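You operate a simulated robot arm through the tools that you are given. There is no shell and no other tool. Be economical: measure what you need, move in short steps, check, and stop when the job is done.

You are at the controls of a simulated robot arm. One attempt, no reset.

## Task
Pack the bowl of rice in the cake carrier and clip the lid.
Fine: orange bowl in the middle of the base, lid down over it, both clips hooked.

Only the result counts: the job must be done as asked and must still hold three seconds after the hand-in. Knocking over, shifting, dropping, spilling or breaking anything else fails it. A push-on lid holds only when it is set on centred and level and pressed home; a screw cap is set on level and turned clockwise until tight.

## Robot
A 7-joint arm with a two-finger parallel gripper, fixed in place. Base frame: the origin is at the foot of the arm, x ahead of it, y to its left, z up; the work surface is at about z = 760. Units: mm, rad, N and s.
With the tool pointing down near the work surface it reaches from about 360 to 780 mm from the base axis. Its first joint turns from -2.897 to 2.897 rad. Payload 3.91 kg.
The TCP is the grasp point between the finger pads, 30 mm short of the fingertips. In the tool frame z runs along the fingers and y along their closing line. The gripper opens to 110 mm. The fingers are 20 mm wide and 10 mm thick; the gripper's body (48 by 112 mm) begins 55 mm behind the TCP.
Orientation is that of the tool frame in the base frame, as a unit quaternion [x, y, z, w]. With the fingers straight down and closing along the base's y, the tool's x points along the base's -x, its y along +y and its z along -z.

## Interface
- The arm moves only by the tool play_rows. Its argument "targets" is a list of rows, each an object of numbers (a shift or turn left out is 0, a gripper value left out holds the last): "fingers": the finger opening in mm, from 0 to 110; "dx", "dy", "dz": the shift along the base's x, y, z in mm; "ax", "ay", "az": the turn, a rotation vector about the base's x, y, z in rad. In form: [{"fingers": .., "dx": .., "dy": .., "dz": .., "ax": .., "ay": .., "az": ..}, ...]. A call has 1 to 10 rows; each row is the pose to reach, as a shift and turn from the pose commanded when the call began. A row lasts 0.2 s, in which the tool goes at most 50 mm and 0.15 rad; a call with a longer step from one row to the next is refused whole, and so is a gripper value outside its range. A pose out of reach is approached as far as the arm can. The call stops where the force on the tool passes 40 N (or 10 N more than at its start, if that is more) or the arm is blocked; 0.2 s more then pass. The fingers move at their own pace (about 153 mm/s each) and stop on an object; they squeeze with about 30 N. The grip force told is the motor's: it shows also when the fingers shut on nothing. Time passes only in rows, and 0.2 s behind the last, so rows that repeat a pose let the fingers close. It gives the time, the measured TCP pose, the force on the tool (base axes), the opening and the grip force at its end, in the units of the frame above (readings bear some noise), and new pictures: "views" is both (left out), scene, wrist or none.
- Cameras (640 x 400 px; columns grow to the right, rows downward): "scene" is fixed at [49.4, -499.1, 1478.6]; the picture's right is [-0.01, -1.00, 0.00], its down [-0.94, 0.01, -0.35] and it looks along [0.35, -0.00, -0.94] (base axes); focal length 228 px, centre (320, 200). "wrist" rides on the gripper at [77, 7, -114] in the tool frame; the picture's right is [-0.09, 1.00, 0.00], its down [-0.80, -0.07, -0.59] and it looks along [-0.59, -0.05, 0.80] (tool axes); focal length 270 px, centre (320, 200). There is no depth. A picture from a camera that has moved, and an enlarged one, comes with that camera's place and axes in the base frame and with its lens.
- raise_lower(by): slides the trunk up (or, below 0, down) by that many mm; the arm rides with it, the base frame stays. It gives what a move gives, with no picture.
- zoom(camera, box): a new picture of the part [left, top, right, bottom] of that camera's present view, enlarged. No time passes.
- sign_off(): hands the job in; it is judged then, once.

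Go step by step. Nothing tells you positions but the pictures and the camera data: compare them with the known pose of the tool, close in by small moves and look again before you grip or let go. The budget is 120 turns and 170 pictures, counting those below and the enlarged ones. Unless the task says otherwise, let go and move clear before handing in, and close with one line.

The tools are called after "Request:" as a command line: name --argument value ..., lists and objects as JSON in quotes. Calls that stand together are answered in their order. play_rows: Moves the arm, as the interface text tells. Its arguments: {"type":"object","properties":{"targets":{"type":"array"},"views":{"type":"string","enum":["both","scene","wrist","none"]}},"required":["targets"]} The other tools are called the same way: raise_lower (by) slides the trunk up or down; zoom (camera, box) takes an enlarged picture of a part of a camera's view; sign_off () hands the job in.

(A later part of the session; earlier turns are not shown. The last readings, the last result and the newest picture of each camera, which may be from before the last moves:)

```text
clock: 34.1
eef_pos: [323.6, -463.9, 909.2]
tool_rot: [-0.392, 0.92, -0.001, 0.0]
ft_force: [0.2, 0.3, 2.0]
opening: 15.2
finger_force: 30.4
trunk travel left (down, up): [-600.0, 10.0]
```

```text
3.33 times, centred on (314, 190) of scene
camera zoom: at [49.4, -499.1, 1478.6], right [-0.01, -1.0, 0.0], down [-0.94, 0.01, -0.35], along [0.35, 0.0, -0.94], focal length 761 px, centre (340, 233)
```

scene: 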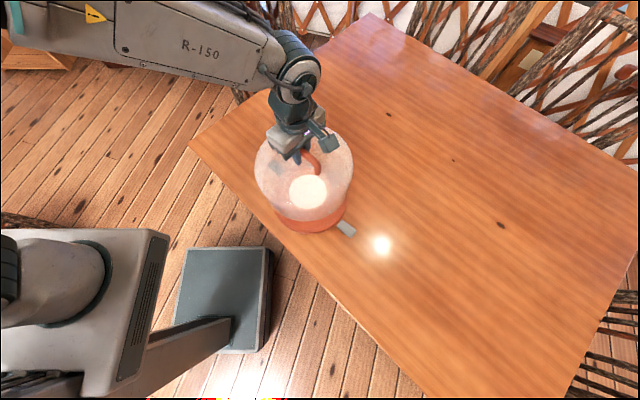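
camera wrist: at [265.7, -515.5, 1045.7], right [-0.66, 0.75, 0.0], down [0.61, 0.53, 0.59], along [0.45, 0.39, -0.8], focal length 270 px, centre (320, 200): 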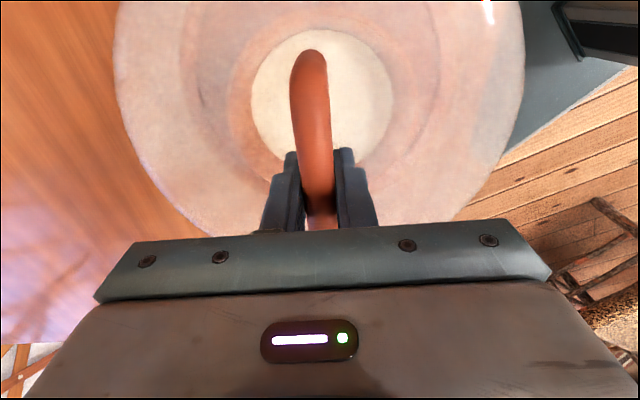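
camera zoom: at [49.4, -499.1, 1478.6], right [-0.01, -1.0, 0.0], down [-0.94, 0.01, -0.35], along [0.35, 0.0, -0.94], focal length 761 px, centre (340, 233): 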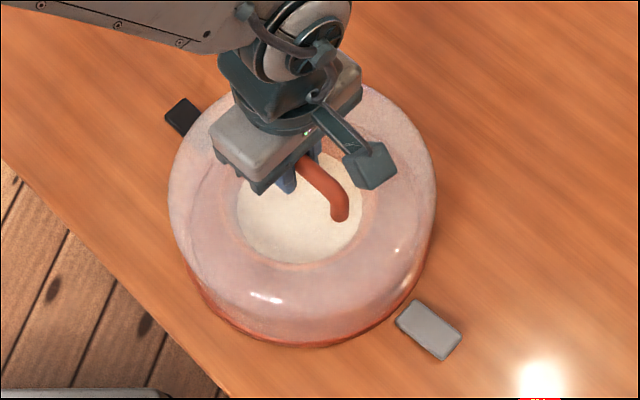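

The lid's rim reached the base floor level at about 780 and is just touching. I'll press down gently to seat it.

Request:
play_rows --targets '[{"dz": -2}, {"dz": -4}, {"dz": -6}, {"dz": -6}]' --views "none"

Request:
zoom --camera "scene" --box '[260, 160, 370, 250]'

```text
clock: 34.9
eef_pos: [324.6, -466.4, 910.0]
tool_rot: [-0.392, 0.92, -0.005, 0.0]
ft_force: [-2.4, 4.7, 21.9]
opening: 15.5
finger_force: 30.3
trunk travel left (down, up): [-600.0, 10.0]
stopped in row 3: the force on the tool passed its limit (the readings are from after the stop); the commanded pose is now the measured one
```

```text
4.44 times, centred on (315, 205) of scene
camera zoom: at [49.4, -499.1, 1478.6], right [-0.01, -1.0, 0.0], down [-0.94, 0.01, -0.35], along [0.35, 0.0, -0.94], focal length 1014 px, centre (342, 178)
```

zoom: 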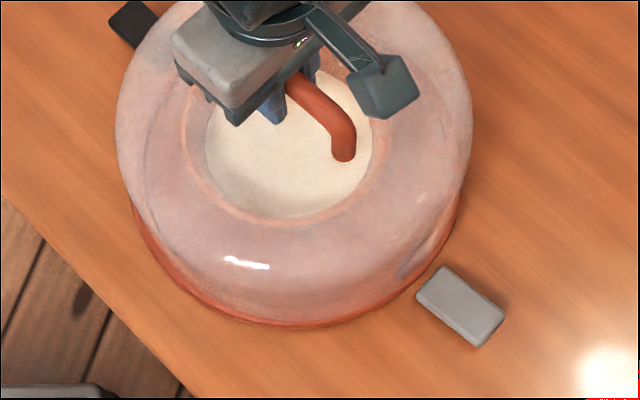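

The lid hit a firm stop at 910 and looks evenly seated all round. I'll release the handle and rise to inspect.

Request:
play_rows --targets '[{"dz": 1}, {"dz": 1, "fingers": 40}, {"dz": 1, "fingers": 40}, {"dz": 30, "fingers": 50}, {"dz": 70}, {"dz": 110}, {"dz": 110}]'

Request:
zoom --camera "scene" --box '[250, 140, 378, 250]'

```text
clock: 36.5
eef_pos: [325.2, -466.4, 1018.6]
tool_rot: [-0.392, 0.92, -0.003, 0.0]
ft_force: [-0.1, 0.2, -1.2]
opening: 50.2
finger_force: 0.0
trunk travel left (down, up): [-600.0, 10.0]
camera wrist: at [266.5, -517.2, 1132.8], right [-0.66, 0.75, 0.0], down [0.6, 0.53, 0.59], along [0.45, 0.39, -0.8], focal length 270 px, centre (320, 200)
```

scene: 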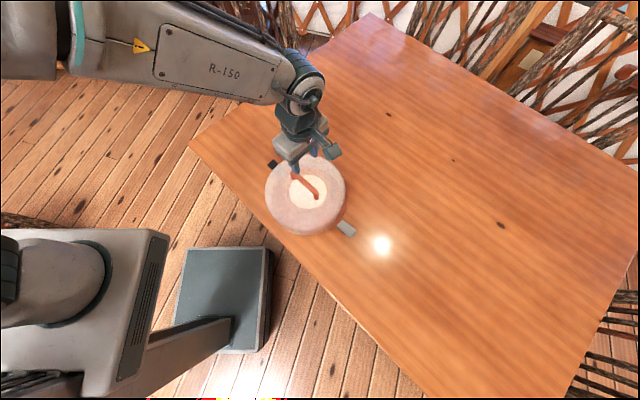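
wrist: 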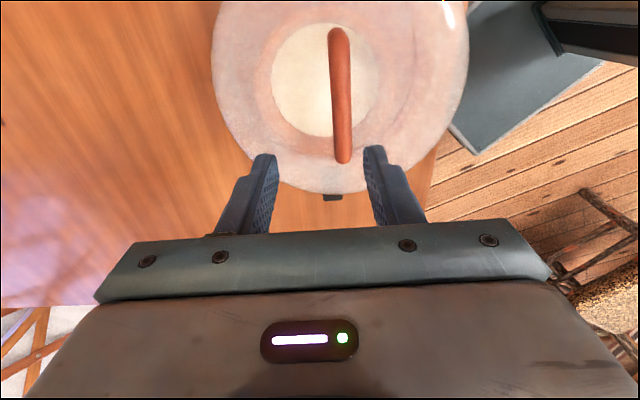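

```text
3.64 times, centred on (314, 195) of scene
camera zoom: at [49.4, -499.1, 1478.6], right [-0.01, -1.0, 0.0], down [-0.94, 0.01, -0.35], along [0.35, 0.0, -0.94], focal length 830 px, centre (342, 218)
```

zoom: 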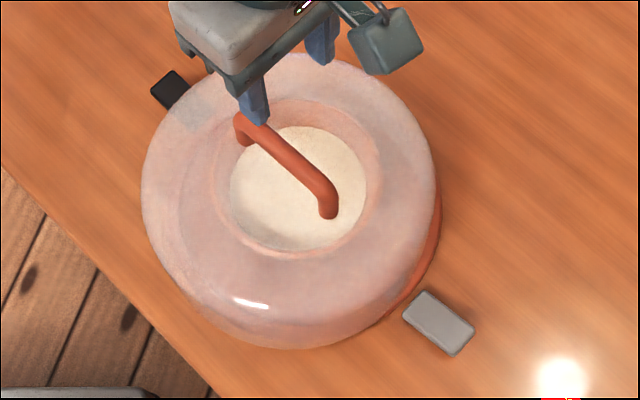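

After release the lid seems to have shifted about 10–15 mm toward -x/+y. I'll look closely at its rim.

Request:
zoom --camera "scene" --box '[262, 195, 322, 240]'

Request:
zoom --camera "scene" --box '[312, 170, 372, 240]'

Request:
zoom --camera "wrist" --box '[190, 0, 490, 220]'

```text
8.89 times, centred on (292, 218) of scene
camera zoom: at [49.4, -499.1, 1478.6], right [-0.01, -1.0, 0.0], down [-0.94, 0.01, -0.35], along [0.35, 0.0, -0.94], focal length 2028 px, centre (569, 44)
```

zoom: 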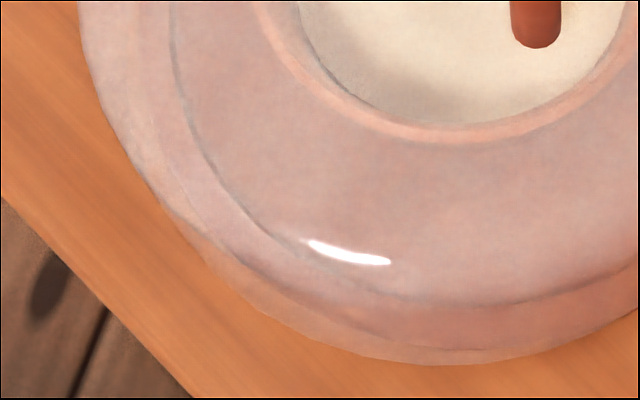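

```text
5.71 times, centred on (342, 205) of scene
camera zoom: at [49.4, -499.1, 1478.6], right [-0.01, -1.0, 0.0], down [-0.94, 0.01, -0.35], along [0.35, 0.0, -0.94], focal length 1304 px, centre (194, 171)
```

zoom: 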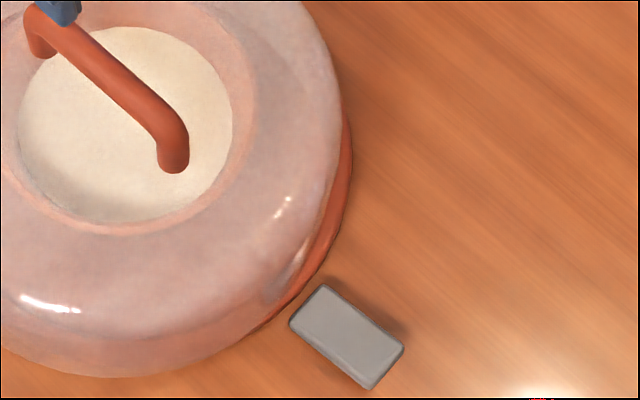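

```text
1.82 times, centred on (340, 110) of wrist
camera zoom: at [266.5, -517.2, 1132.8], right [-0.66, 0.75, 0.0], down [0.6, 0.53, 0.59], along [0.45, 0.39, -0.8], focal length 491 px, centre (284, 364)
```

zoom: 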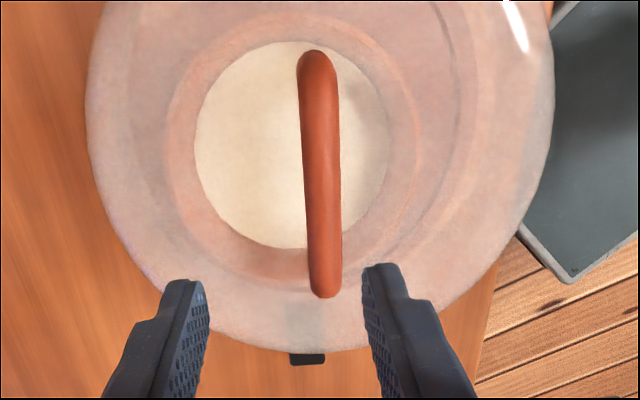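

I need to know whether the lid is flat or cocked. I'll take a low, near-horizontal look with the wrist camera from the -x/-y side.

Request:
play_rows --targets '[{"dx": -33, "dy": -33, "dz": 0}, {"dx": -66, "dy": -66, "dz": 0, "ax": 0.1, "ay": -0.1}, {"dx": -99, "dy": -99, "dz": 0, "ax": 0.2, "ay": -0.2}, {"dx": -132, "dy": -130, "dz": -10, "ax": 0.3, "ay": -0.3}, {"dx": -160, "dy": -155, "dz": -40, "ax": 0.4, "ay": -0.4}, {"dx": -174, "dy": -170, "dz": -85, "ax": 0.42, "ay": -0.42}, {"dx": -174, "dy": -170, "dz": -130, "ax": 0.42, "ay": -0.42}, {"dx": -174, "dy": -170, "dz": -175, "ax": 0.42, "ay": -0.42}, {"dx": -174, "dy": -170, "dz": -175, "ax": 0.42, "ay": -0.42}]'

```text
clock: 38.5
eef_pos: [153.7, -637.3, 840.4]
tool_rot: [-0.374, 0.88, 0.107, 0.272]
ft_force: [0.1, 0.4, 0.2]
opening: 50.2
finger_force: 0.1
trunk travel left (down, up): [-600.0, 10.0]
camera wrist: at [59.2, -724.3, 893.5], right [-0.66, 0.75, 0.03], down [0.27, 0.2, 0.94], along [0.7, 0.63, -0.34], focal length 270 px, centre (320, 200)
```

scene: 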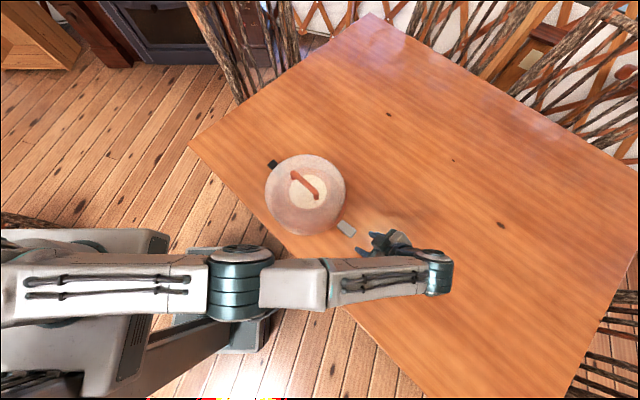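
wrist: 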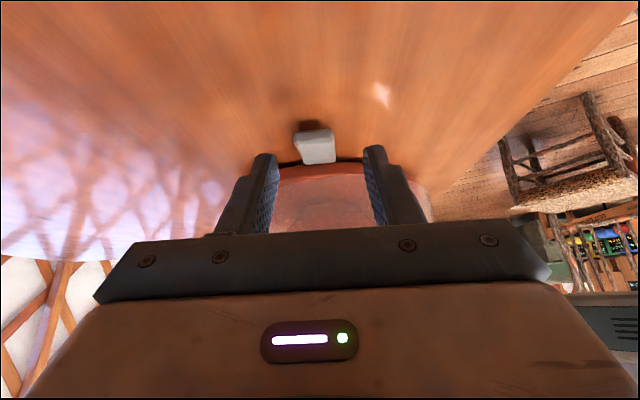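

The lid is hidden behind the gripper body, so I'll tilt further to bring it up in the picture.

Request:
play_rows --targets '[{"dx": -5, "dy": -5, "dz": 10, "ax": 0.08, "ay": -0.08}, {"dx": -10, "dy": -10, "dz": 20, "ax": 0.17, "ay": -0.17}, {"dx": -10, "dy": -10, "dz": 25, "ax": 0.26, "ay": -0.26}, {"dx": -10, "dy": -10, "dz": 25, "ax": 0.26, "ay": -0.26}]' --views "wrist"

Request:
zoom --camera "scene" --box '[250, 140, 378, 250]'

```text
clock: 39.5
eef_pos: [142.1, -596.1, 876.9]
tool_rot: [-0.346, 0.816, 0.171, 0.43]
ft_force: [-0.6, -1.1, 0.0]
opening: 50.1
finger_force: 0.0
out of reach, approached as far as the arm can: row 1, 2, 3, 4
trunk travel left (down, up): [-600.0, 10.0]
camera wrist: at [38.9, -691.2, 879.5], right [-0.67, 0.74, 0.05], down [0.02, -0.06, 1.0], along [0.74, 0.67, 0.03], focal length 270 px, centre (320, 200)
```

wrist: 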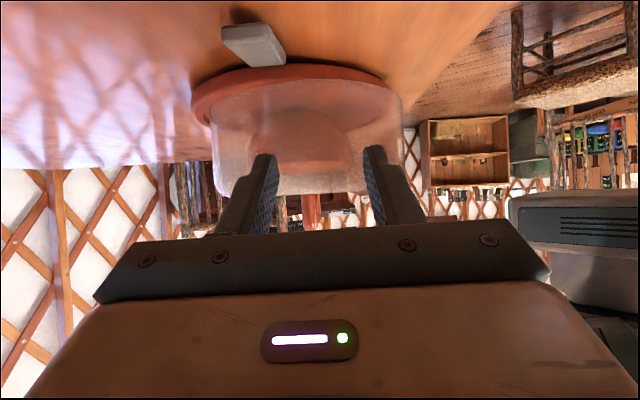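

```text
3.64 times, centred on (314, 195) of scene
camera zoom: at [49.4, -499.1, 1478.6], right [-0.01, -1.0, 0.0], down [-0.94, 0.01, -0.35], along [0.35, 0.0, -0.94], focal length 830 px, centre (342, 218)
```

zoom: 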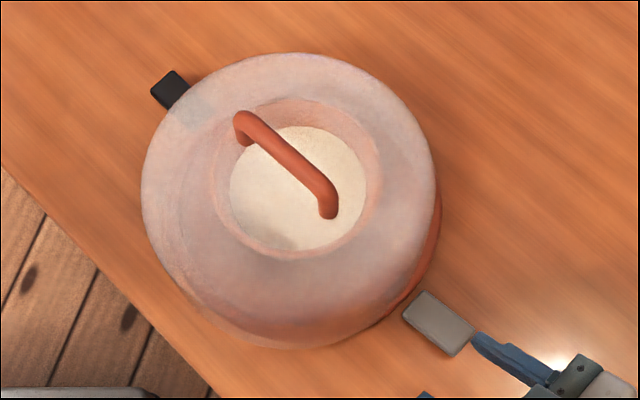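

Request:
zoom --camera "wrist" --box '[170, 10, 430, 210]'

```text
2.00 times, centred on (300, 110) of wrist
camera zoom: at [38.9, -691.2, 879.5], right [-0.67, 0.74, 0.05], down [0.02, -0.06, 1.0], along [0.74, 0.67, 0.03], focal length 541 px, centre (360, 380)
```

zoom: 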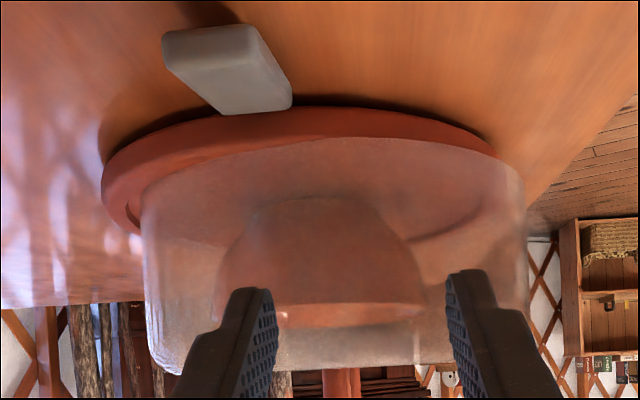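

The lid is level to about 1° but has slid about 15 mm sideways across the base's rim. My fingertips were pressing on the dome as they opened and dragged it. I'll regrip the bar higher, clear of the dome, and re-centre it.

Request:
play_rows --targets '[{"dz": 30, "ax": -0.09, "ay": 0.09}, {"dz": 70, "dx": 5, "dy": 5, "ax": -0.19, "ay": 0.19}, {"dz": 110, "dx": 15, "dy": 10, "ax": -0.29, "ay": 0.29}, {"dz": 140, "dx": 38, "dy": 30, "ax": -0.39, "ay": 0.39}, {"dz": 150, "dx": 70, "dy": 57, "ax": -0.49, "ay": 0.49}, {"dz": 150, "dx": 103, "dy": 85, "ax": -0.59, "ay": 0.59}, {"dz": 150, "dx": 136, "dy": 113, "ax": -0.68, "ay": 0.68}, {"dz": 130, "dx": 168, "dy": 139, "ax": -0.68, "ay": 0.68}, {"dz": 105, "dx": 168, "dy": 139, "ax": -0.68, "ay": 0.68}, {"dz": 105, "dx": 168, "dy": 139, "ax": -0.68, "ay": 0.68}]'

```text
clock: 41.7
eef_pos: [408.1, -642.0, 1002.7]
tool_rot: [-0.392, 0.92, -0.003, 0.001]
ft_force: [0.2, 0.7, 0.0]
opening: 50.4
finger_force: 0.1
out of reach, approached as far as the arm can: row 1, 2, 3, 4, 5, 6, 7, 8, 9, 10
trunk travel left (down, up): [-600.0, 10.0]
camera wrist: at [348.3, -693.4, 1117.1], right [-0.66, 0.75, 0.0], down [0.61, 0.53, 0.59], along [0.45, 0.39, -0.81], focal length 270 px, centre (320, 200)
```

scene: 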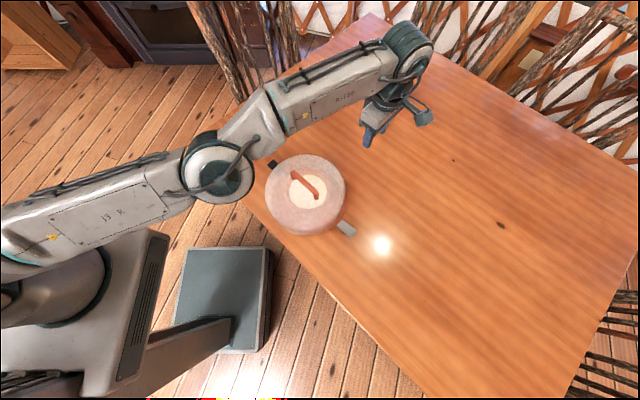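
wrist: 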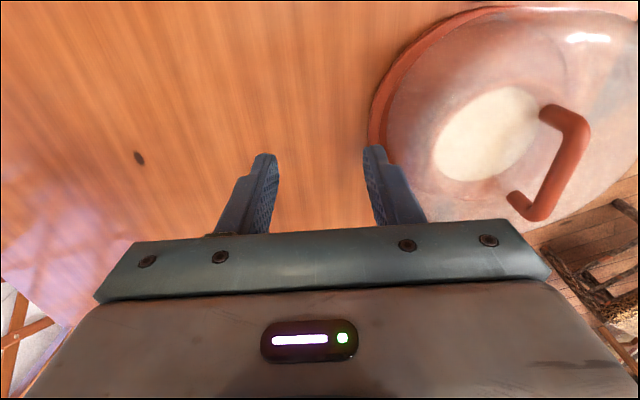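

The solver took a detour but nothing was touched. I'll move back above the lid's handle.

Request:
play_rows --targets '[{"dx": -16, "dy": 31}, {"dx": -33, "dy": 62}, {"dx": -50, "dy": 93}, {"dx": -66, "dy": 124}, {"dx": -83, "dy": 155}, {"dx": -98, "dy": 185}, {"dx": -98, "dy": 185}]'

```text
clock: 43.3
eef_pos: [406.7, -642.9, 1011.3]
tool_rot: [-0.392, 0.92, -0.002, 0.0]
ft_force: [-1.1, 0.9, -1.4]
opening: 49.9
finger_force: 0.1
out of reach, approached as far as the arm can: row 1, 2, 3, 4, 5, 6, 7
trunk travel left (down, up): [-600.0, 10.0]
camera wrist: at [347.1, -693.4, 1126.4], right [-0.66, 0.75, 0.0], down [0.6, 0.53, 0.59], along [0.45, 0.39, -0.8], focal length 270 px, centre (320, 200)
```

scene: 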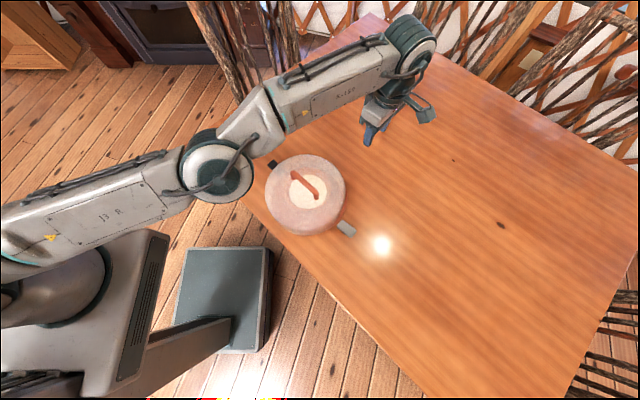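
wrist: 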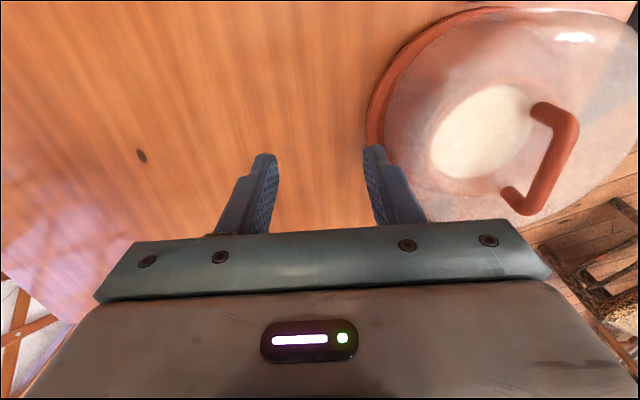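

The arm is against a joint limit in this posture. I'll try turning the tool about vertical to free it.

Request:
play_rows --targets '[{"az": -0.12, "dz": 5}, {"az": -0.25, "dz": 10}, {"az": -0.38, "dz": 15}, {"az": -0.5, "dz": 20}, {"az": -0.62, "dz": 20}, {"az": -0.75, "dz": 20}, {"az": -0.75, "dz": 20}]' --views "scene"

```text
clock: 44.9
eef_pos: [403.4, -644.5, 1029.8]
tool_rot: [-0.027, 1.0, -0.003, -0.001]
ft_force: [-0.4, 0.3, 0.6]
opening: 50.1
finger_force: 0.0
out of reach, approached as far as the arm can: row 3, 4, 5, 6, 7
trunk travel left (down, up): [-600.0, 10.0]
```

scene: 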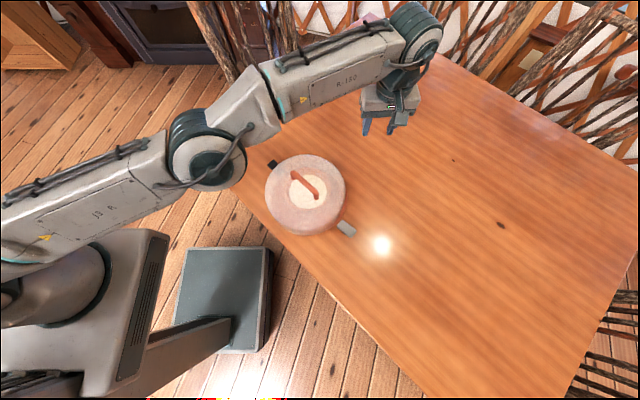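

Request:
play_rows --targets '[{"dx": -20, "dy": 32}, {"dx": -40, "dy": 64}, {"dx": -60, "dy": 96}, {"dx": -60, "dy": 96}]' --views "scene"

```text
clock: 45.9
eef_pos: [397.4, -643.3, 1039.6]
tool_rot: [-0.029, 1.0, -0.002, -0.001]
ft_force: [0.7, 0.0, -0.7]
opening: 50.1
finger_force: 0.0
out of reach, approached as far as the arm can: row 1, 2, 3, 4
trunk travel left (down, up): [-600.0, 10.0]
```

scene: 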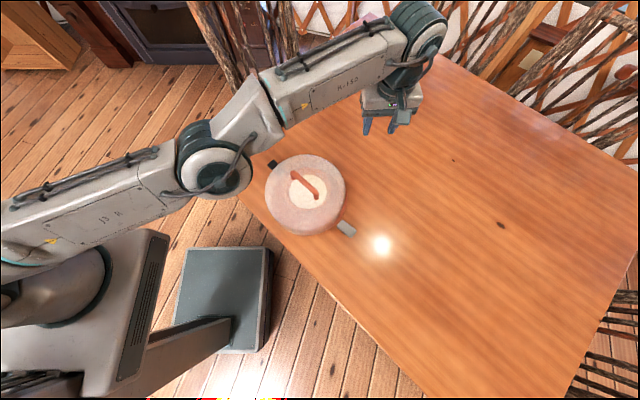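

Request:
play_rows --targets '[{"dz": 40}, {"dz": 80}, {"dz": 120}, {"dz": 150}, {"dz": 150}]' --views "none"

Request:
play_rows --targets '[{"dx": -10, "dy": 20}, {"dx": -30, "dy": 50}, {"dx": -50, "dy": 80}, {"dx": -50, "dy": 80}]' --views "scene"

```text
clock: 47.1
eef_pos: [389.3, -619.2, 1169.8]
tool_rot: [-0.028, 1.0, -0.002, -0.001]
ft_force: [-0.7, 0.8, 0.1]
opening: 50.0
finger_force: 0.0
out of reach, approached as far as the arm can: row 2, 3, 4, 5
trunk travel left (down, up): [-600.0, 10.0]
```

```text
clock: 48.1
eef_pos: [339.0, -537.5, 1168.8]
tool_rot: [-0.028, 1.0, -0.002, -0.001]
ft_force: [0.4, 1.2, 0.0]
opening: 50.1
finger_force: 0.1
trunk travel left (down, up): [-600.0, 10.0]
```

scene: 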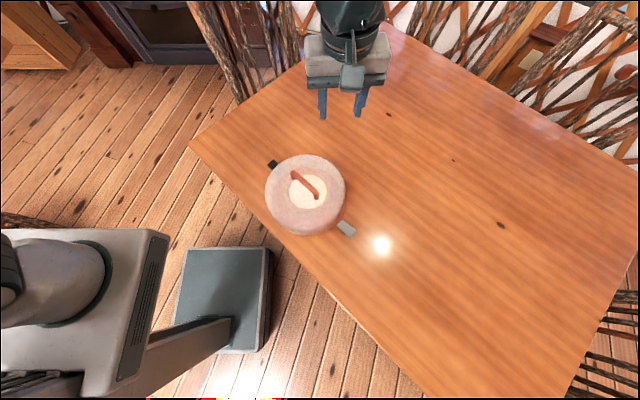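

The arm is free again. I'll turn to the bar's angle and approach from above.

Request:
play_rows --targets '[{"dx": -8, "dy": 20, "dz": -20, "az": 0.13}, {"dx": -16, "dy": 40, "dz": -50, "az": 0.26}, {"dx": -24, "dy": 60, "dz": -85, "az": 0.4}, {"dx": -29, "dy": 80, "dz": -120, "az": 0.53}, {"dx": -29, "dy": 80, "dz": -155, "az": 0.66}, {"dx": -29, "dy": 80, "dz": -180, "az": 0.75}, {"dx": -29, "dy": 80, "dz": -180, "az": 0.75}]' --views "wrist"

```text
clock: 49.7
eef_pos: [310.4, -456.4, 988.7]
tool_rot: [-0.392, 0.92, -0.002, 0.0]
ft_force: [-0.4, 0.4, 0.5]
opening: 50.3
finger_force: 0.0
trunk travel left (down, up): [-600.0, 10.0]
camera wrist: at [250.6, -507.2, 1102.8], right [-0.66, 0.75, -0.01], down [0.6, 0.53, 0.59], along [0.45, 0.39, -0.81], focal length 270 px, centre (320, 200)
```

wrist: 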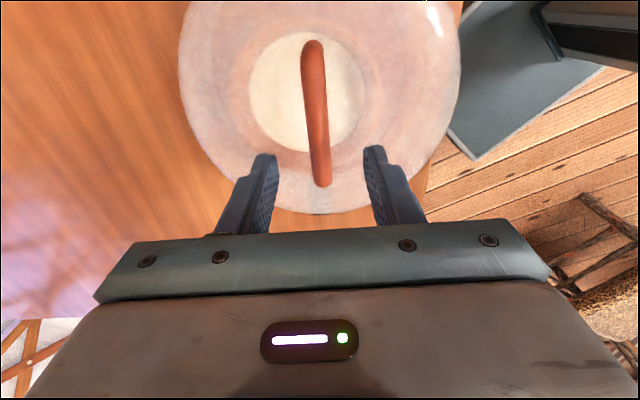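

The fingers are aligned over the bar's midpoint. I'll descend to grip it higher this time, with the tips clear of the dome.

Request:
play_rows --targets '[{"dx": 2, "dy": -2, "dz": -25}, {"dx": 2, "dy": -2, "dz": -50}, {"dx": 2, "dy": -2, "dz": -70}, {"dx": 2, "dy": -2, "dz": -73}, {"dx": 2, "dy": -2, "dz": -73}]' --views "wrist"

```text
clock: 50.9
eef_pos: [313.6, -458.8, 916.2]
tool_rot: [-0.391, 0.92, -0.003, 0.001]
ft_force: [-0.3, 0.2, 0.0]
opening: 50.1
finger_force: 0.2
trunk travel left (down, up): [-600.0, 10.0]
camera wrist: at [254.7, -510.1, 1030.1], right [-0.66, 0.75, -0.01], down [0.6, 0.53, 0.59], along [0.45, 0.39, -0.8], focal length 270 px, centre (320, 200)
```

wrist: 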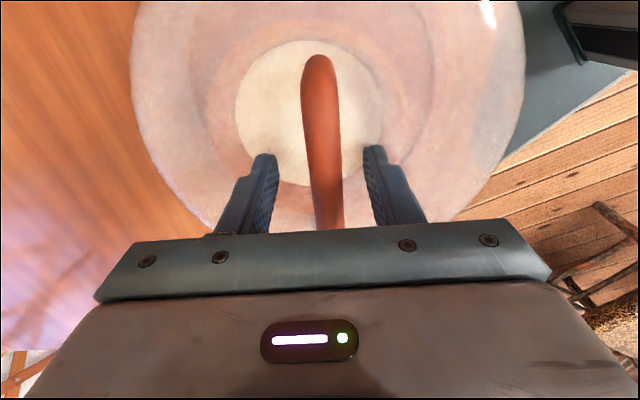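

Request:
play_rows --targets '[{"dx": -1, "dy": 1}, {"dx": -1, "dy": 1, "fingers": 25}, {"dx": -1, "dy": 1, "fingers": 0}, {"dx": -1, "dy": 1, "fingers": 0}, {"dx": -1, "dy": 1, "fingers": 0}, {"dx": -1, "dy": 1, "dz": 6}, {"dx": -1, "dy": 1, "dz": 14}, {"dx": -1, "dy": 1, "dz": 20}, {"dx": -1, "dy": 1, "dz": 20}]' --views "wrist"

Request:
zoom --camera "scene" --box '[250, 140, 378, 250]'

```text
clock: 52.9
eef_pos: [311.3, -458.9, 935.3]
tool_rot: [-0.392, 0.92, -0.003, 0.001]
ft_force: [-0.1, 0.1, -2.5]
opening: 15.3
finger_force: 30.0
trunk travel left (down, up): [-600.0, 10.0]
camera wrist: at [252.1, -509.7, 1050.9], right [-0.66, 0.75, -0.01], down [0.6, 0.53, 0.59], along [0.45, 0.39, -0.8], focal length 270 px, centre (320, 200)
```

wrist: 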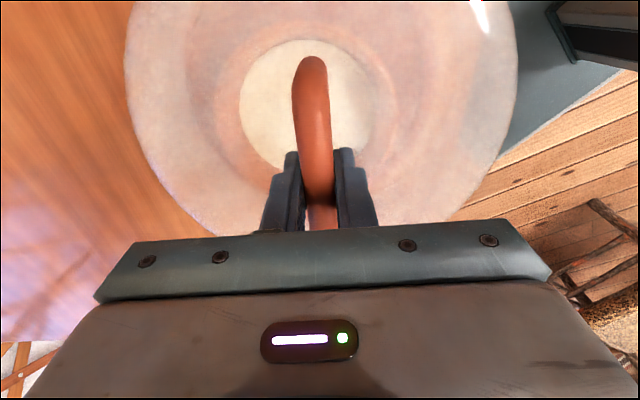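

```text
3.64 times, centred on (314, 195) of scene
camera zoom: at [49.4, -499.1, 1478.6], right [-0.01, -1.0, 0.0], down [-0.94, 0.01, -0.35], along [0.35, 0.0, -0.94], focal length 830 px, centre (342, 218)
```

zoom: 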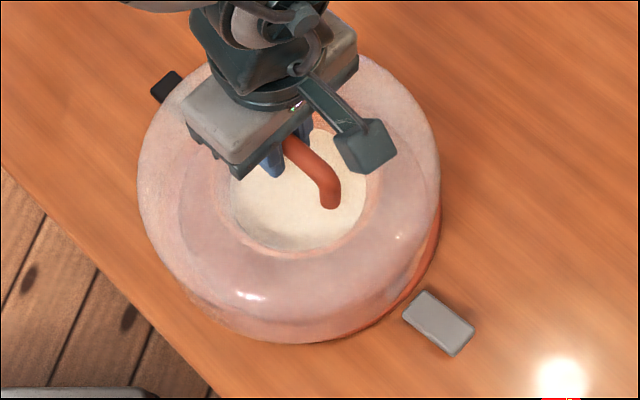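

The lid is gripped cleanly and hangs about 20 mm up, with its centre right under the tool. I'll shift it onto the base axis and check.

Request:
play_rows --targets '[{"dx": 5, "dy": -4}, {"dx": 10, "dy": -8.6}, {"dx": 10, "dy": -8.6, "dz": -6}, {"dx": 10, "dy": -8.6, "dz": -10}, {"dx": 10, "dy": -8.6, "dz": -10}]' --views "none"

Request:
zoom --camera "scene" --box '[250, 140, 378, 250]'

```text
clock: 54.1
eef_pos: [321.9, -466.6, 925.9]
tool_rot: [-0.392, 0.92, -0.003, 0.0]
ft_force: [0.2, 0.4, -1.9]
opening: 15.4
finger_force: 29.7
trunk travel left (down, up): [-600.0, 10.0]
```

```text
3.64 times, centred on (314, 195) of scene
camera zoom: at [49.4, -499.1, 1478.6], right [-0.01, -1.0, 0.0], down [-0.94, 0.01, -0.35], along [0.35, 0.0, -0.94], focal length 830 px, centre (342, 218)
```

zoom: 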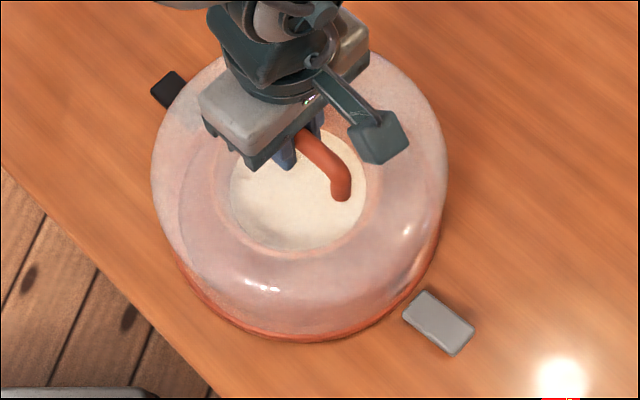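

It is centred. I'll lower to contact.

Request:
play_rows --targets '[{"dz": -3}, {"dz": -5}, {"dz": -7}, {"dz": -9}, {"dz": -10}, {"dz": -11}, {"dz": -11}]' --views "none"

Request:
zoom --camera "scene" --box '[250, 140, 378, 250]'

```text
clock: 55.7
eef_pos: [321.7, -467.5, 915.7]
tool_rot: [-0.392, 0.92, -0.003, 0.0]
ft_force: [0.2, -0.6, 2.9]
opening: 15.2
finger_force: 30.8
trunk travel left (down, up): [-600.0, 10.0]
```

```text
3.64 times, centred on (314, 195) of scene
camera zoom: at [49.4, -499.1, 1478.6], right [-0.01, -1.0, 0.0], down [-0.94, 0.01, -0.35], along [0.35, 0.0, -0.94], focal length 830 px, centre (342, 218)
```

zoom: 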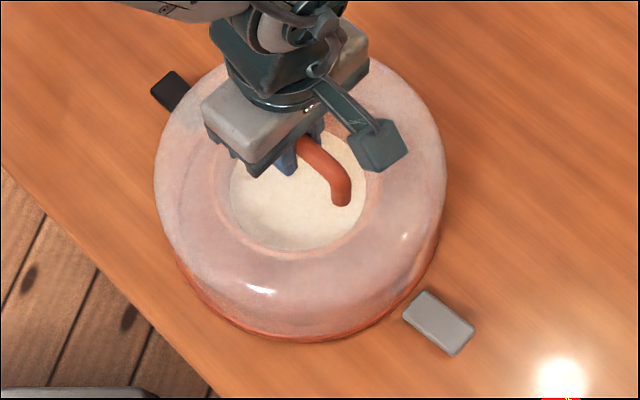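

Contact was light. I'll open without touching the dome, rise a little and check that the lid stays put.

Request:
play_rows --targets '[{"dz": 0.5}, {"dz": 0.5, "fingers": 22}, {"dz": 0.5, "fingers": 30}, {"dz": 0.5, "fingers": 30}, {"dz": 25}, {"dz": 50}, {"dz": 50}]' --views "wrist"

Request:
zoom --camera "scene" --box '[250, 140, 378, 250]'

```text
clock: 57.3
eef_pos: [322.5, -466.6, 964.1]
tool_rot: [-0.392, 0.92, -0.003, 0.0]
ft_force: [-0.6, 0.6, -0.4]
opening: 30.0
finger_force: 0.1
trunk travel left (down, up): [-600.0, 10.0]
camera wrist: at [262.4, -517.9, 1079.7], right [-0.66, 0.75, -0.01], down [0.6, 0.53, 0.59], along [0.45, 0.39, -0.8], focal length 270 px, centre (320, 200)
```

wrist: 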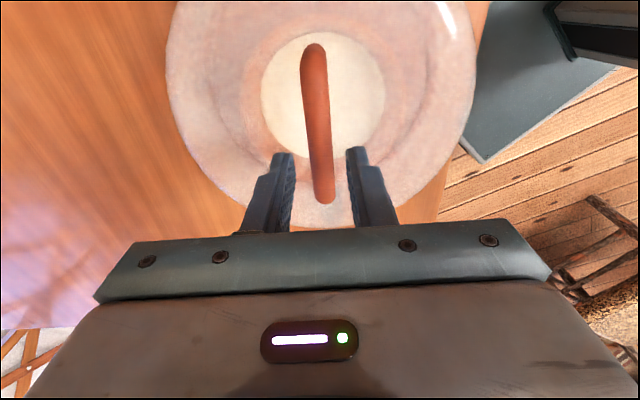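

```text
3.64 times, centred on (314, 195) of scene
camera zoom: at [49.4, -499.1, 1478.6], right [-0.01, -1.0, 0.0], down [-0.94, 0.01, -0.35], along [0.35, 0.0, -0.94], focal length 830 px, centre (342, 218)
```

zoom: 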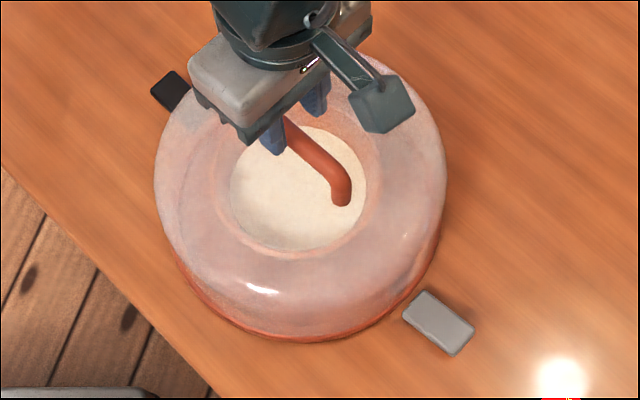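

The lid stayed centred. I'll press it home gently with closed fingers on top of the bar.

Request:
play_rows --targets '[{"dz": 6, "dx": -1, "dy": 0, "fingers": 0}, {"dz": 6, "dx": -1, "fingers": 0}, {"dz": -10, "dx": -1}, {"dz": -20, "dx": -1}, {"dz": -24, "dx": -1}, {"dz": -28, "dx": -1}, {"dz": -32, "dx": -1}, {"dz": -34, "dx": -1}]' --views "none"

```text
clock: 58.3
eef_pos: [323.6, -470.1, 956.0]
tool_rot: [-0.392, 0.92, -0.01, 0.002]
ft_force: [-0.3, 1.9, 23.8]
opening: 0.0
finger_force: 30.1
trunk travel left (down, up): [-600.0, 10.0]
stopped in row 5: the force on the tool passed its limit (the readings are from after the stop); the commanded pose is now the measured one
```

Request:
play_rows --targets '[{"dz": 20}, {"dz": 45}, {"dz": 45}]' --views "wrist"

Request:
zoom --camera "scene" --box '[250, 140, 378, 250]'

```text
clock: 59.1
eef_pos: [322.3, -470.4, 997.1]
tool_rot: [-0.391, 0.92, -0.007, 0.001]
ft_force: [-0.6, -0.7, -0.4]
opening: 0.0
finger_force: 30.7
trunk travel left (down, up): [-600.0, 10.0]
camera wrist: at [263.1, -519.1, 1111.9], right [-0.66, 0.75, -0.02], down [0.6, 0.54, 0.59], along [0.45, 0.38, -0.81], focal length 270 px, centre (320, 200)
```

wrist: 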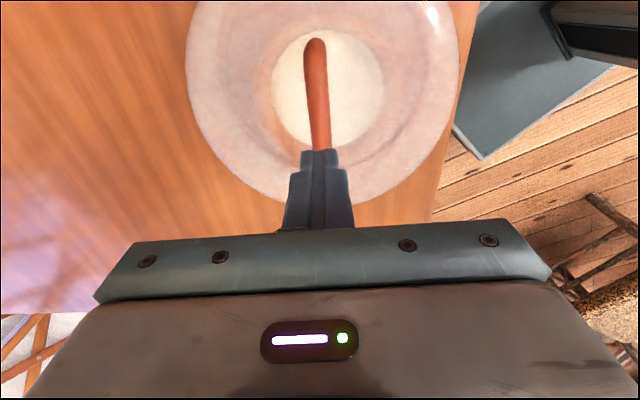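

```text
3.64 times, centred on (314, 195) of scene
camera zoom: at [49.4, -499.1, 1478.6], right [-0.01, -1.0, 0.0], down [-0.94, 0.01, -0.35], along [0.35, 0.0, -0.94], focal length 830 px, centre (342, 218)
```

zoom: 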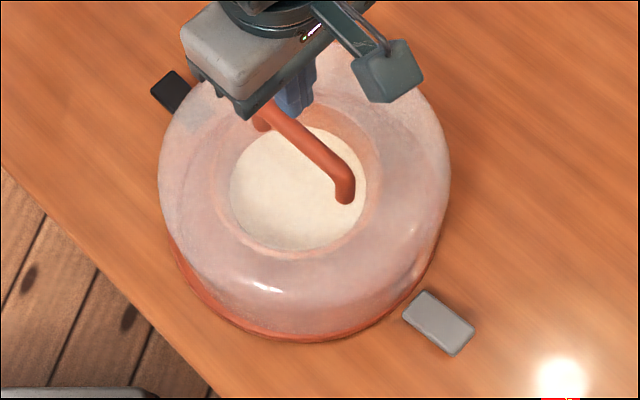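

The press nudged the lid about 3–4 mm sideways. I'll regrip, re-centre to about (321,-467) and press lightly while holding the bar instead.

Request:
play_rows --targets '[{"fingers": 45}, {"fingers": 45, "dz": -40}, {"dz": -70}, {"dz": -81}, {"dz": -81, "fingers": 20}, {"dz": -81, "fingers": 0}, {"dz": -81, "fingers": 0}, {"dz": -81, "fingers": 0}, {"dz": -77}, {"dz": -75}]' --views "none"

```text
clock: 61.3
eef_pos: [322.2, -471.3, 921.2]
tool_rot: [-0.391, 0.92, -0.008, 0.001]
ft_force: [0.0, 0.2, -1.7]
opening: 15.4
finger_force: 30.0
trunk travel left (down, up): [-600.0, 10.0]
```

Request:
play_rows --targets '[{"dx": -0.6, "dy": 2.2}, {"dx": -1.2, "dy": 4.5}, {"dx": -1.2, "dy": 4.5}, {"dx": -1.2, "dy": 4.5, "dz": -3}, {"dx": -1.2, "dy": 4.5, "dz": -5}, {"dx": -1.2, "dy": 4.5, "dz": -6}, {"dx": -1.2, "dy": 4.5, "dz": -7}, {"dx": -1.2, "dy": 4.5, "dz": -7}]' --views "none"

Request:
zoom --camera "scene" --box '[250, 140, 378, 250]'

```text
clock: 63.1
eef_pos: [321.3, -466.6, 915.0]
tool_rot: [-0.392, 0.92, -0.009, 0.001]
ft_force: [-0.3, 0.1, 0.4]
opening: 15.4
finger_force: 30.1
trunk travel left (down, up): [-600.0, 10.0]
```

```text
3.64 times, centred on (314, 195) of scene
camera zoom: at [49.4, -499.1, 1478.6], right [-0.01, -1.0, 0.0], down [-0.94, 0.01, -0.35], along [0.35, 0.0, -0.94], focal length 830 px, centre (342, 218)
```

zoom: 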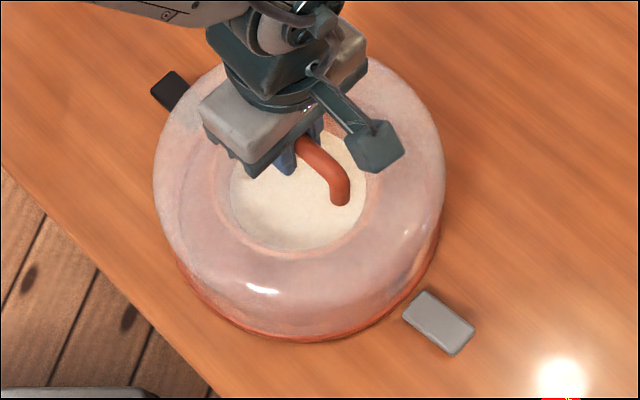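

Centred again. I'll give a light held press, unload and release.

Request:
play_rows --targets '[{"dz": -1.5}, {"dz": -3}, {"dz": -3}]' --views "none"

Request:
play_rows --targets '[{"dz": 1.5}, {"dz": 2.5}, {"dz": 2.5, "fingers": 22}, {"dz": 2.5, "fingers": 32}, {"dz": 2.5, "fingers": 32}, {"dz": 30}, {"dz": 70}, {"dz": 110}, {"dz": 110}]' --views "wrist"

Request:
zoom --camera "scene" --box '[250, 140, 378, 250]'

```text
clock: 63.9
eef_pos: [320.7, -466.1, 913.7]
tool_rot: [-0.392, 0.92, -0.011, 0.002]
ft_force: [2.7, -5.2, 23.4]
opening: 15.8
finger_force: 29.9
trunk travel left (down, up): [-600.0, 10.0]
```

```text
clock: 65.9
eef_pos: [318.9, -466.2, 1024.3]
tool_rot: [-0.392, 0.92, -0.006, 0.002]
ft_force: [-0.5, -0.7, -0.3]
opening: 32.1
finger_force: 0.0
trunk travel left (down, up): [-600.0, 10.0]
camera wrist: at [259.7, -515.5, 1137.9], right [-0.66, 0.75, -0.02], down [0.6, 0.54, 0.59], along [0.45, 0.38, -0.81], focal length 270 px, centre (320, 200)
```

wrist: 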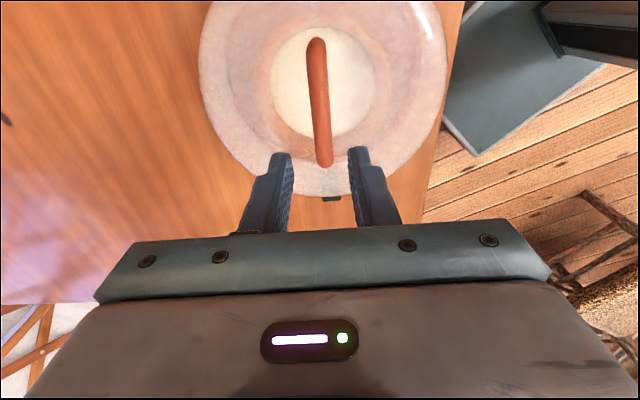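

```text
3.64 times, centred on (314, 195) of scene
camera zoom: at [49.4, -499.1, 1478.6], right [-0.01, -1.0, 0.0], down [-0.94, 0.01, -0.35], along [0.35, 0.0, -0.94], focal length 830 px, centre (342, 218)
```

zoom: 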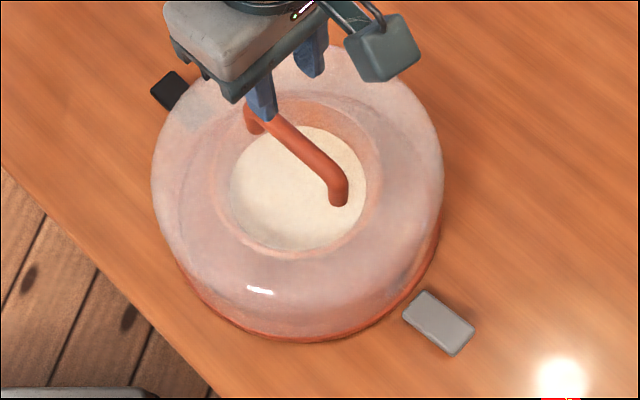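

The lid is centred and stable. Now the clips: they look like flaps hinged at the base's edge. I'll go above the gray one near (212,-583) for a close look.

Request:
play_rows --targets '[{"dx": -30, "dy": -32, "ax": 0.006, "ay": 0.005}, {"dx": -60, "dy": -65, "ax": 0.012, "ay": 0.01}, {"dx": -90, "dy": -97, "dz": -30, "ax": 0.012, "ay": 0.01}, {"dx": -107, "dy": -120, "dz": -70, "ax": 0.012, "ay": 0.01, "fingers": 60}, {"dx": -107, "dy": -120, "dz": -110, "ax": 0.012, "ay": 0.01}, {"dx": -107, "dy": -120, "dz": -110, "ax": 0.012, "ay": 0.01}]'

Request:
zoom --camera "wrist" --box '[220, 60, 420, 240]'

```text
refused: row 3 steps farther than a row can; nothing moved
```

```text
2.22 times, centred on (320, 150) of wrist
camera zoom: at [259.7, -515.5, 1137.9], right [-0.66, 0.75, -0.02], down [0.6, 0.54, 0.59], along [0.45, 0.38, -0.81], focal length 601 px, centre (320, 311)
```

zoom: 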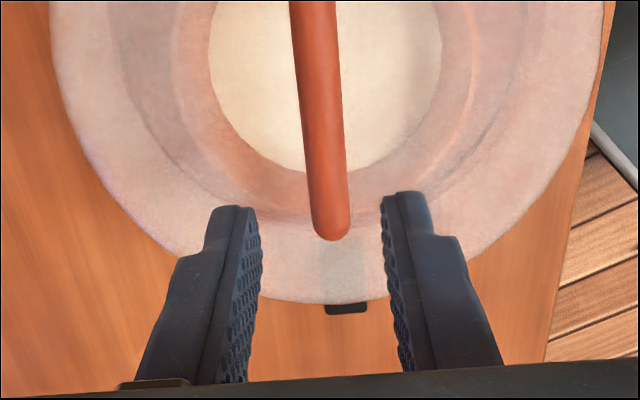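

Request:
play_rows --targets '[{"dx": -30, "dy": -32, "ax": 0.006, "ay": 0.005}, {"dx": -60, "dy": -65, "ax": 0.012, "ay": 0.01}, {"dx": -85, "dy": -92, "dz": -20, "ax": 0.012, "ay": 0.01}, {"dx": -104, "dy": -115, "dz": -55, "ax": 0.012, "ay": 0.01, "fingers": 60}, {"dx": -107, "dy": -120, "dz": -100, "ax": 0.012, "ay": 0.01}, {"dx": -107, "dy": -120, "dz": -115, "ax": 0.012, "ay": 0.01}, {"dx": -107, "dy": -120, "dz": -115, "ax": 0.012, "ay": 0.01}]'

Request:
zoom --camera "wrist" --box '[220, 60, 420, 240]'

```text
clock: 67.5
eef_pos: [213.6, -585.9, 907.6]
tool_rot: [-0.392, 0.92, -0.001, -0.002]
ft_force: [-0.4, 0.1, 0.5]
opening: 59.9
finger_force: 0.0
trunk travel left (down, up): [-600.0, 10.0]
camera wrist: at [155.9, -636.8, 1023.2], right [-0.66, 0.75, 0.0], down [0.61, 0.53, 0.59], along [0.45, 0.39, -0.81], focal length 270 px, centre (320, 200)
```

scene: 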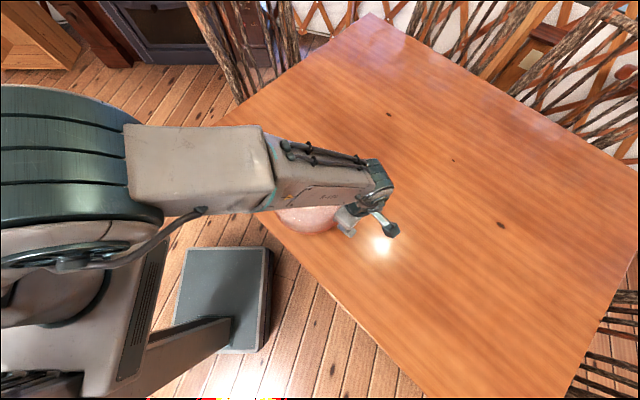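
wrist: 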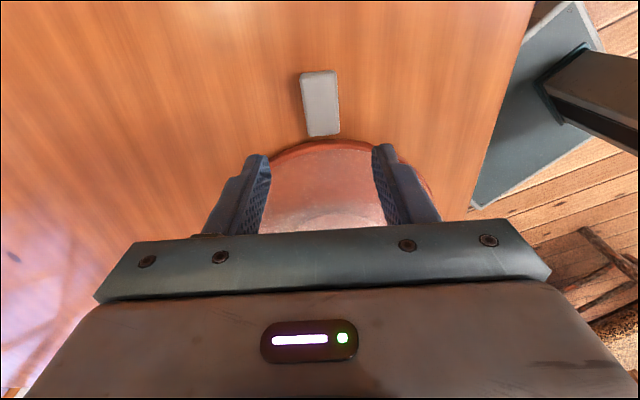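

```text
2.22 times, centred on (320, 150) of wrist
camera zoom: at [155.9, -636.8, 1023.2], right [-0.66, 0.75, 0.0], down [0.61, 0.53, 0.59], along [0.45, 0.39, -0.81], focal length 601 px, centre (320, 311)
```

zoom: 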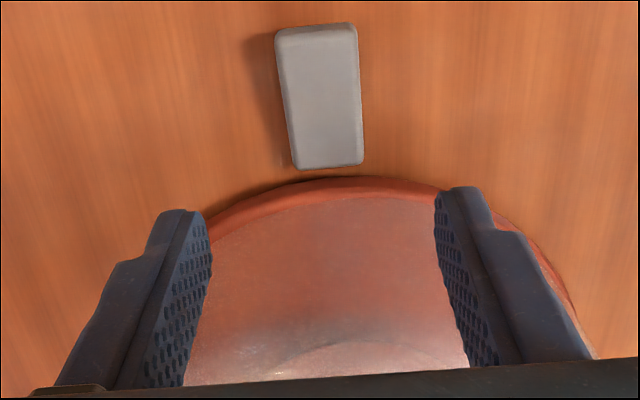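

The gray clip is about 30 mm wide and spans R 133–189 from the base centre, lying flat. I'll lower the fingers straddling its outer end.

Request:
play_rows --targets '[{"dx": -6, "dy": -6, "dz": -30, "fingers": 55}, {"dx": -12.4, "dy": -12, "dz": -65}, {"dx": -12.4, "dy": -12, "dz": -85}, {"dx": -12.4, "dy": -12, "dz": -85}]'

Request:
zoom --camera "scene" --box '[290, 170, 410, 270]'

```text
clock: 68.5
eef_pos: [202.2, -597.5, 822.0]
tool_rot: [-0.391, 0.92, -0.001, 0.0]
ft_force: [-1.0, 0.2, 0.7]
opening: 55.2
finger_force: 0.2
trunk travel left (down, up): [-600.0, 10.0]
camera wrist: at [142.7, -649.4, 937.5], right [-0.66, 0.75, 0.0], down [0.61, 0.53, 0.59], along [0.45, 0.39, -0.81], focal length 270 px, centre (320, 200)
```

scene: 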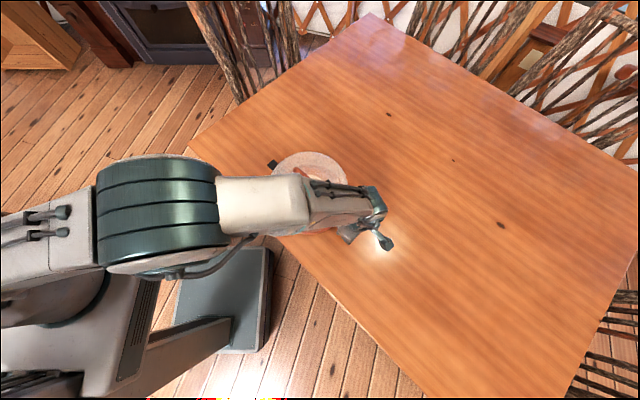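
wrist: 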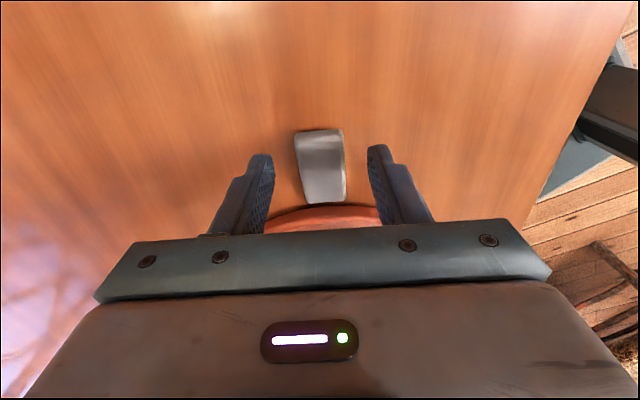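

```text
4.00 times, centred on (350, 220) of scene
camera zoom: at [49.4, -499.1, 1478.6], right [-0.01, -1.0, 0.0], down [-0.94, 0.01, -0.35], along [0.35, 0.0, -0.94], focal length 913 px, centre (200, 120)
```

zoom: 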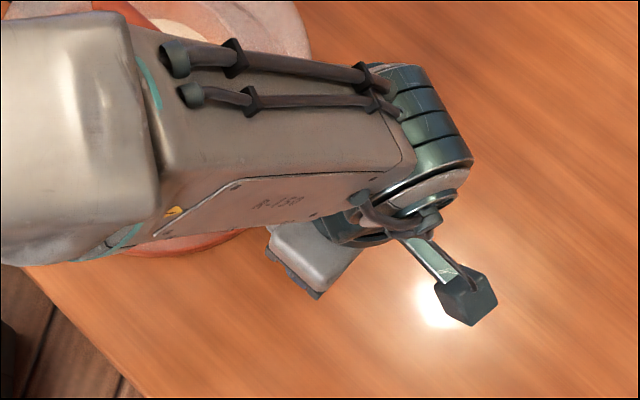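

Request:
zoom --camera "wrist" --box '[240, 110, 400, 230]'

```text
3.33 times, centred on (320, 170) of wrist
camera zoom: at [142.7, -649.4, 937.5], right [-0.66, 0.75, 0.0], down [0.61, 0.53, 0.59], along [0.45, 0.39, -0.81], focal length 901 px, centre (320, 300)
```

zoom: 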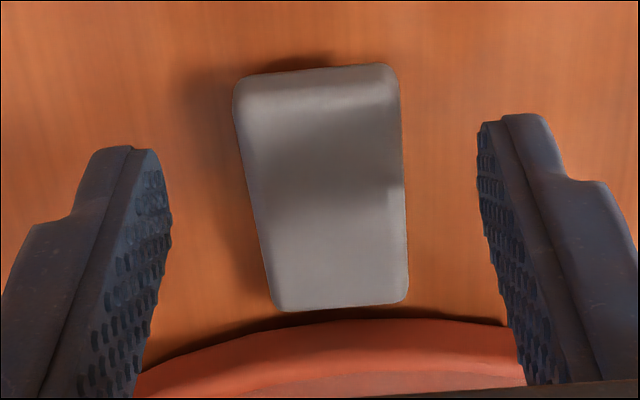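

Aligned and straddled. I'll descend to just above the table and close on the clip's sides.

Request:
play_rows --targets '[{"dz": -12}, {"dz": -22}, {"dz": -27}, {"dz": -27, "fingers": 40}, {"dz": -27, "fingers": 0}, {"dz": -27, "fingers": 0}, {"dz": -27, "fingers": 0}]' --views "wrist"

Request:
zoom --camera "wrist" --box '[240, 110, 400, 230]'

```text
clock: 70.1
eef_pos: [202.4, -596.9, 795.3]
tool_rot: [-0.392, 0.92, 0.0, -0.001]
ft_force: [-0.9, 0.3, 0.1]
opening: 31.6
finger_force: 29.9
trunk travel left (down, up): [-600.0, 10.0]
camera wrist: at [143.3, -649.0, 909.9], right [-0.66, 0.75, 0.0], down [0.61, 0.53, 0.59], along [0.45, 0.39, -0.81], focal length 270 px, centre (320, 200)
```

wrist: 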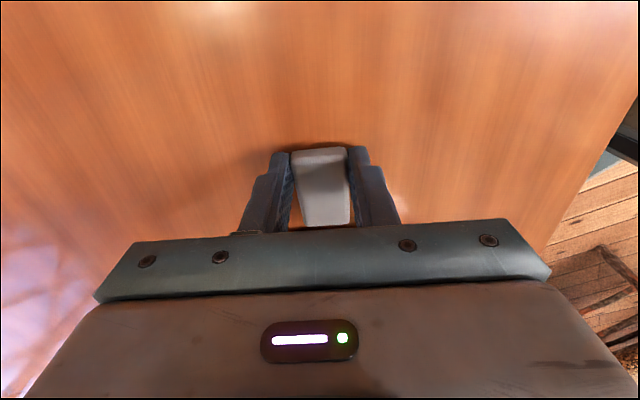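

```text
3.33 times, centred on (320, 170) of wrist
camera zoom: at [143.3, -649.0, 909.9], right [-0.66, 0.75, 0.0], down [0.61, 0.53, 0.59], along [0.45, 0.39, -0.81], focal length 901 px, centre (320, 300)
```

zoom: 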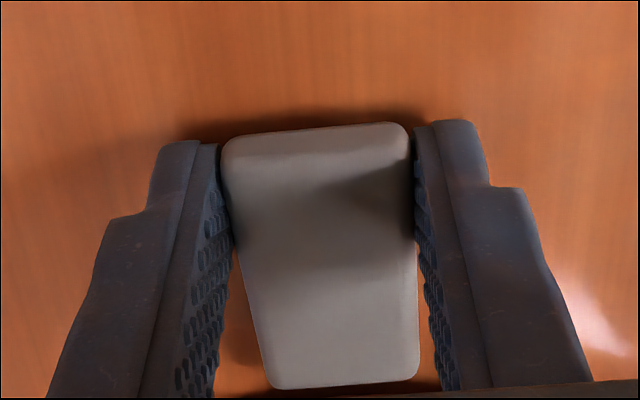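

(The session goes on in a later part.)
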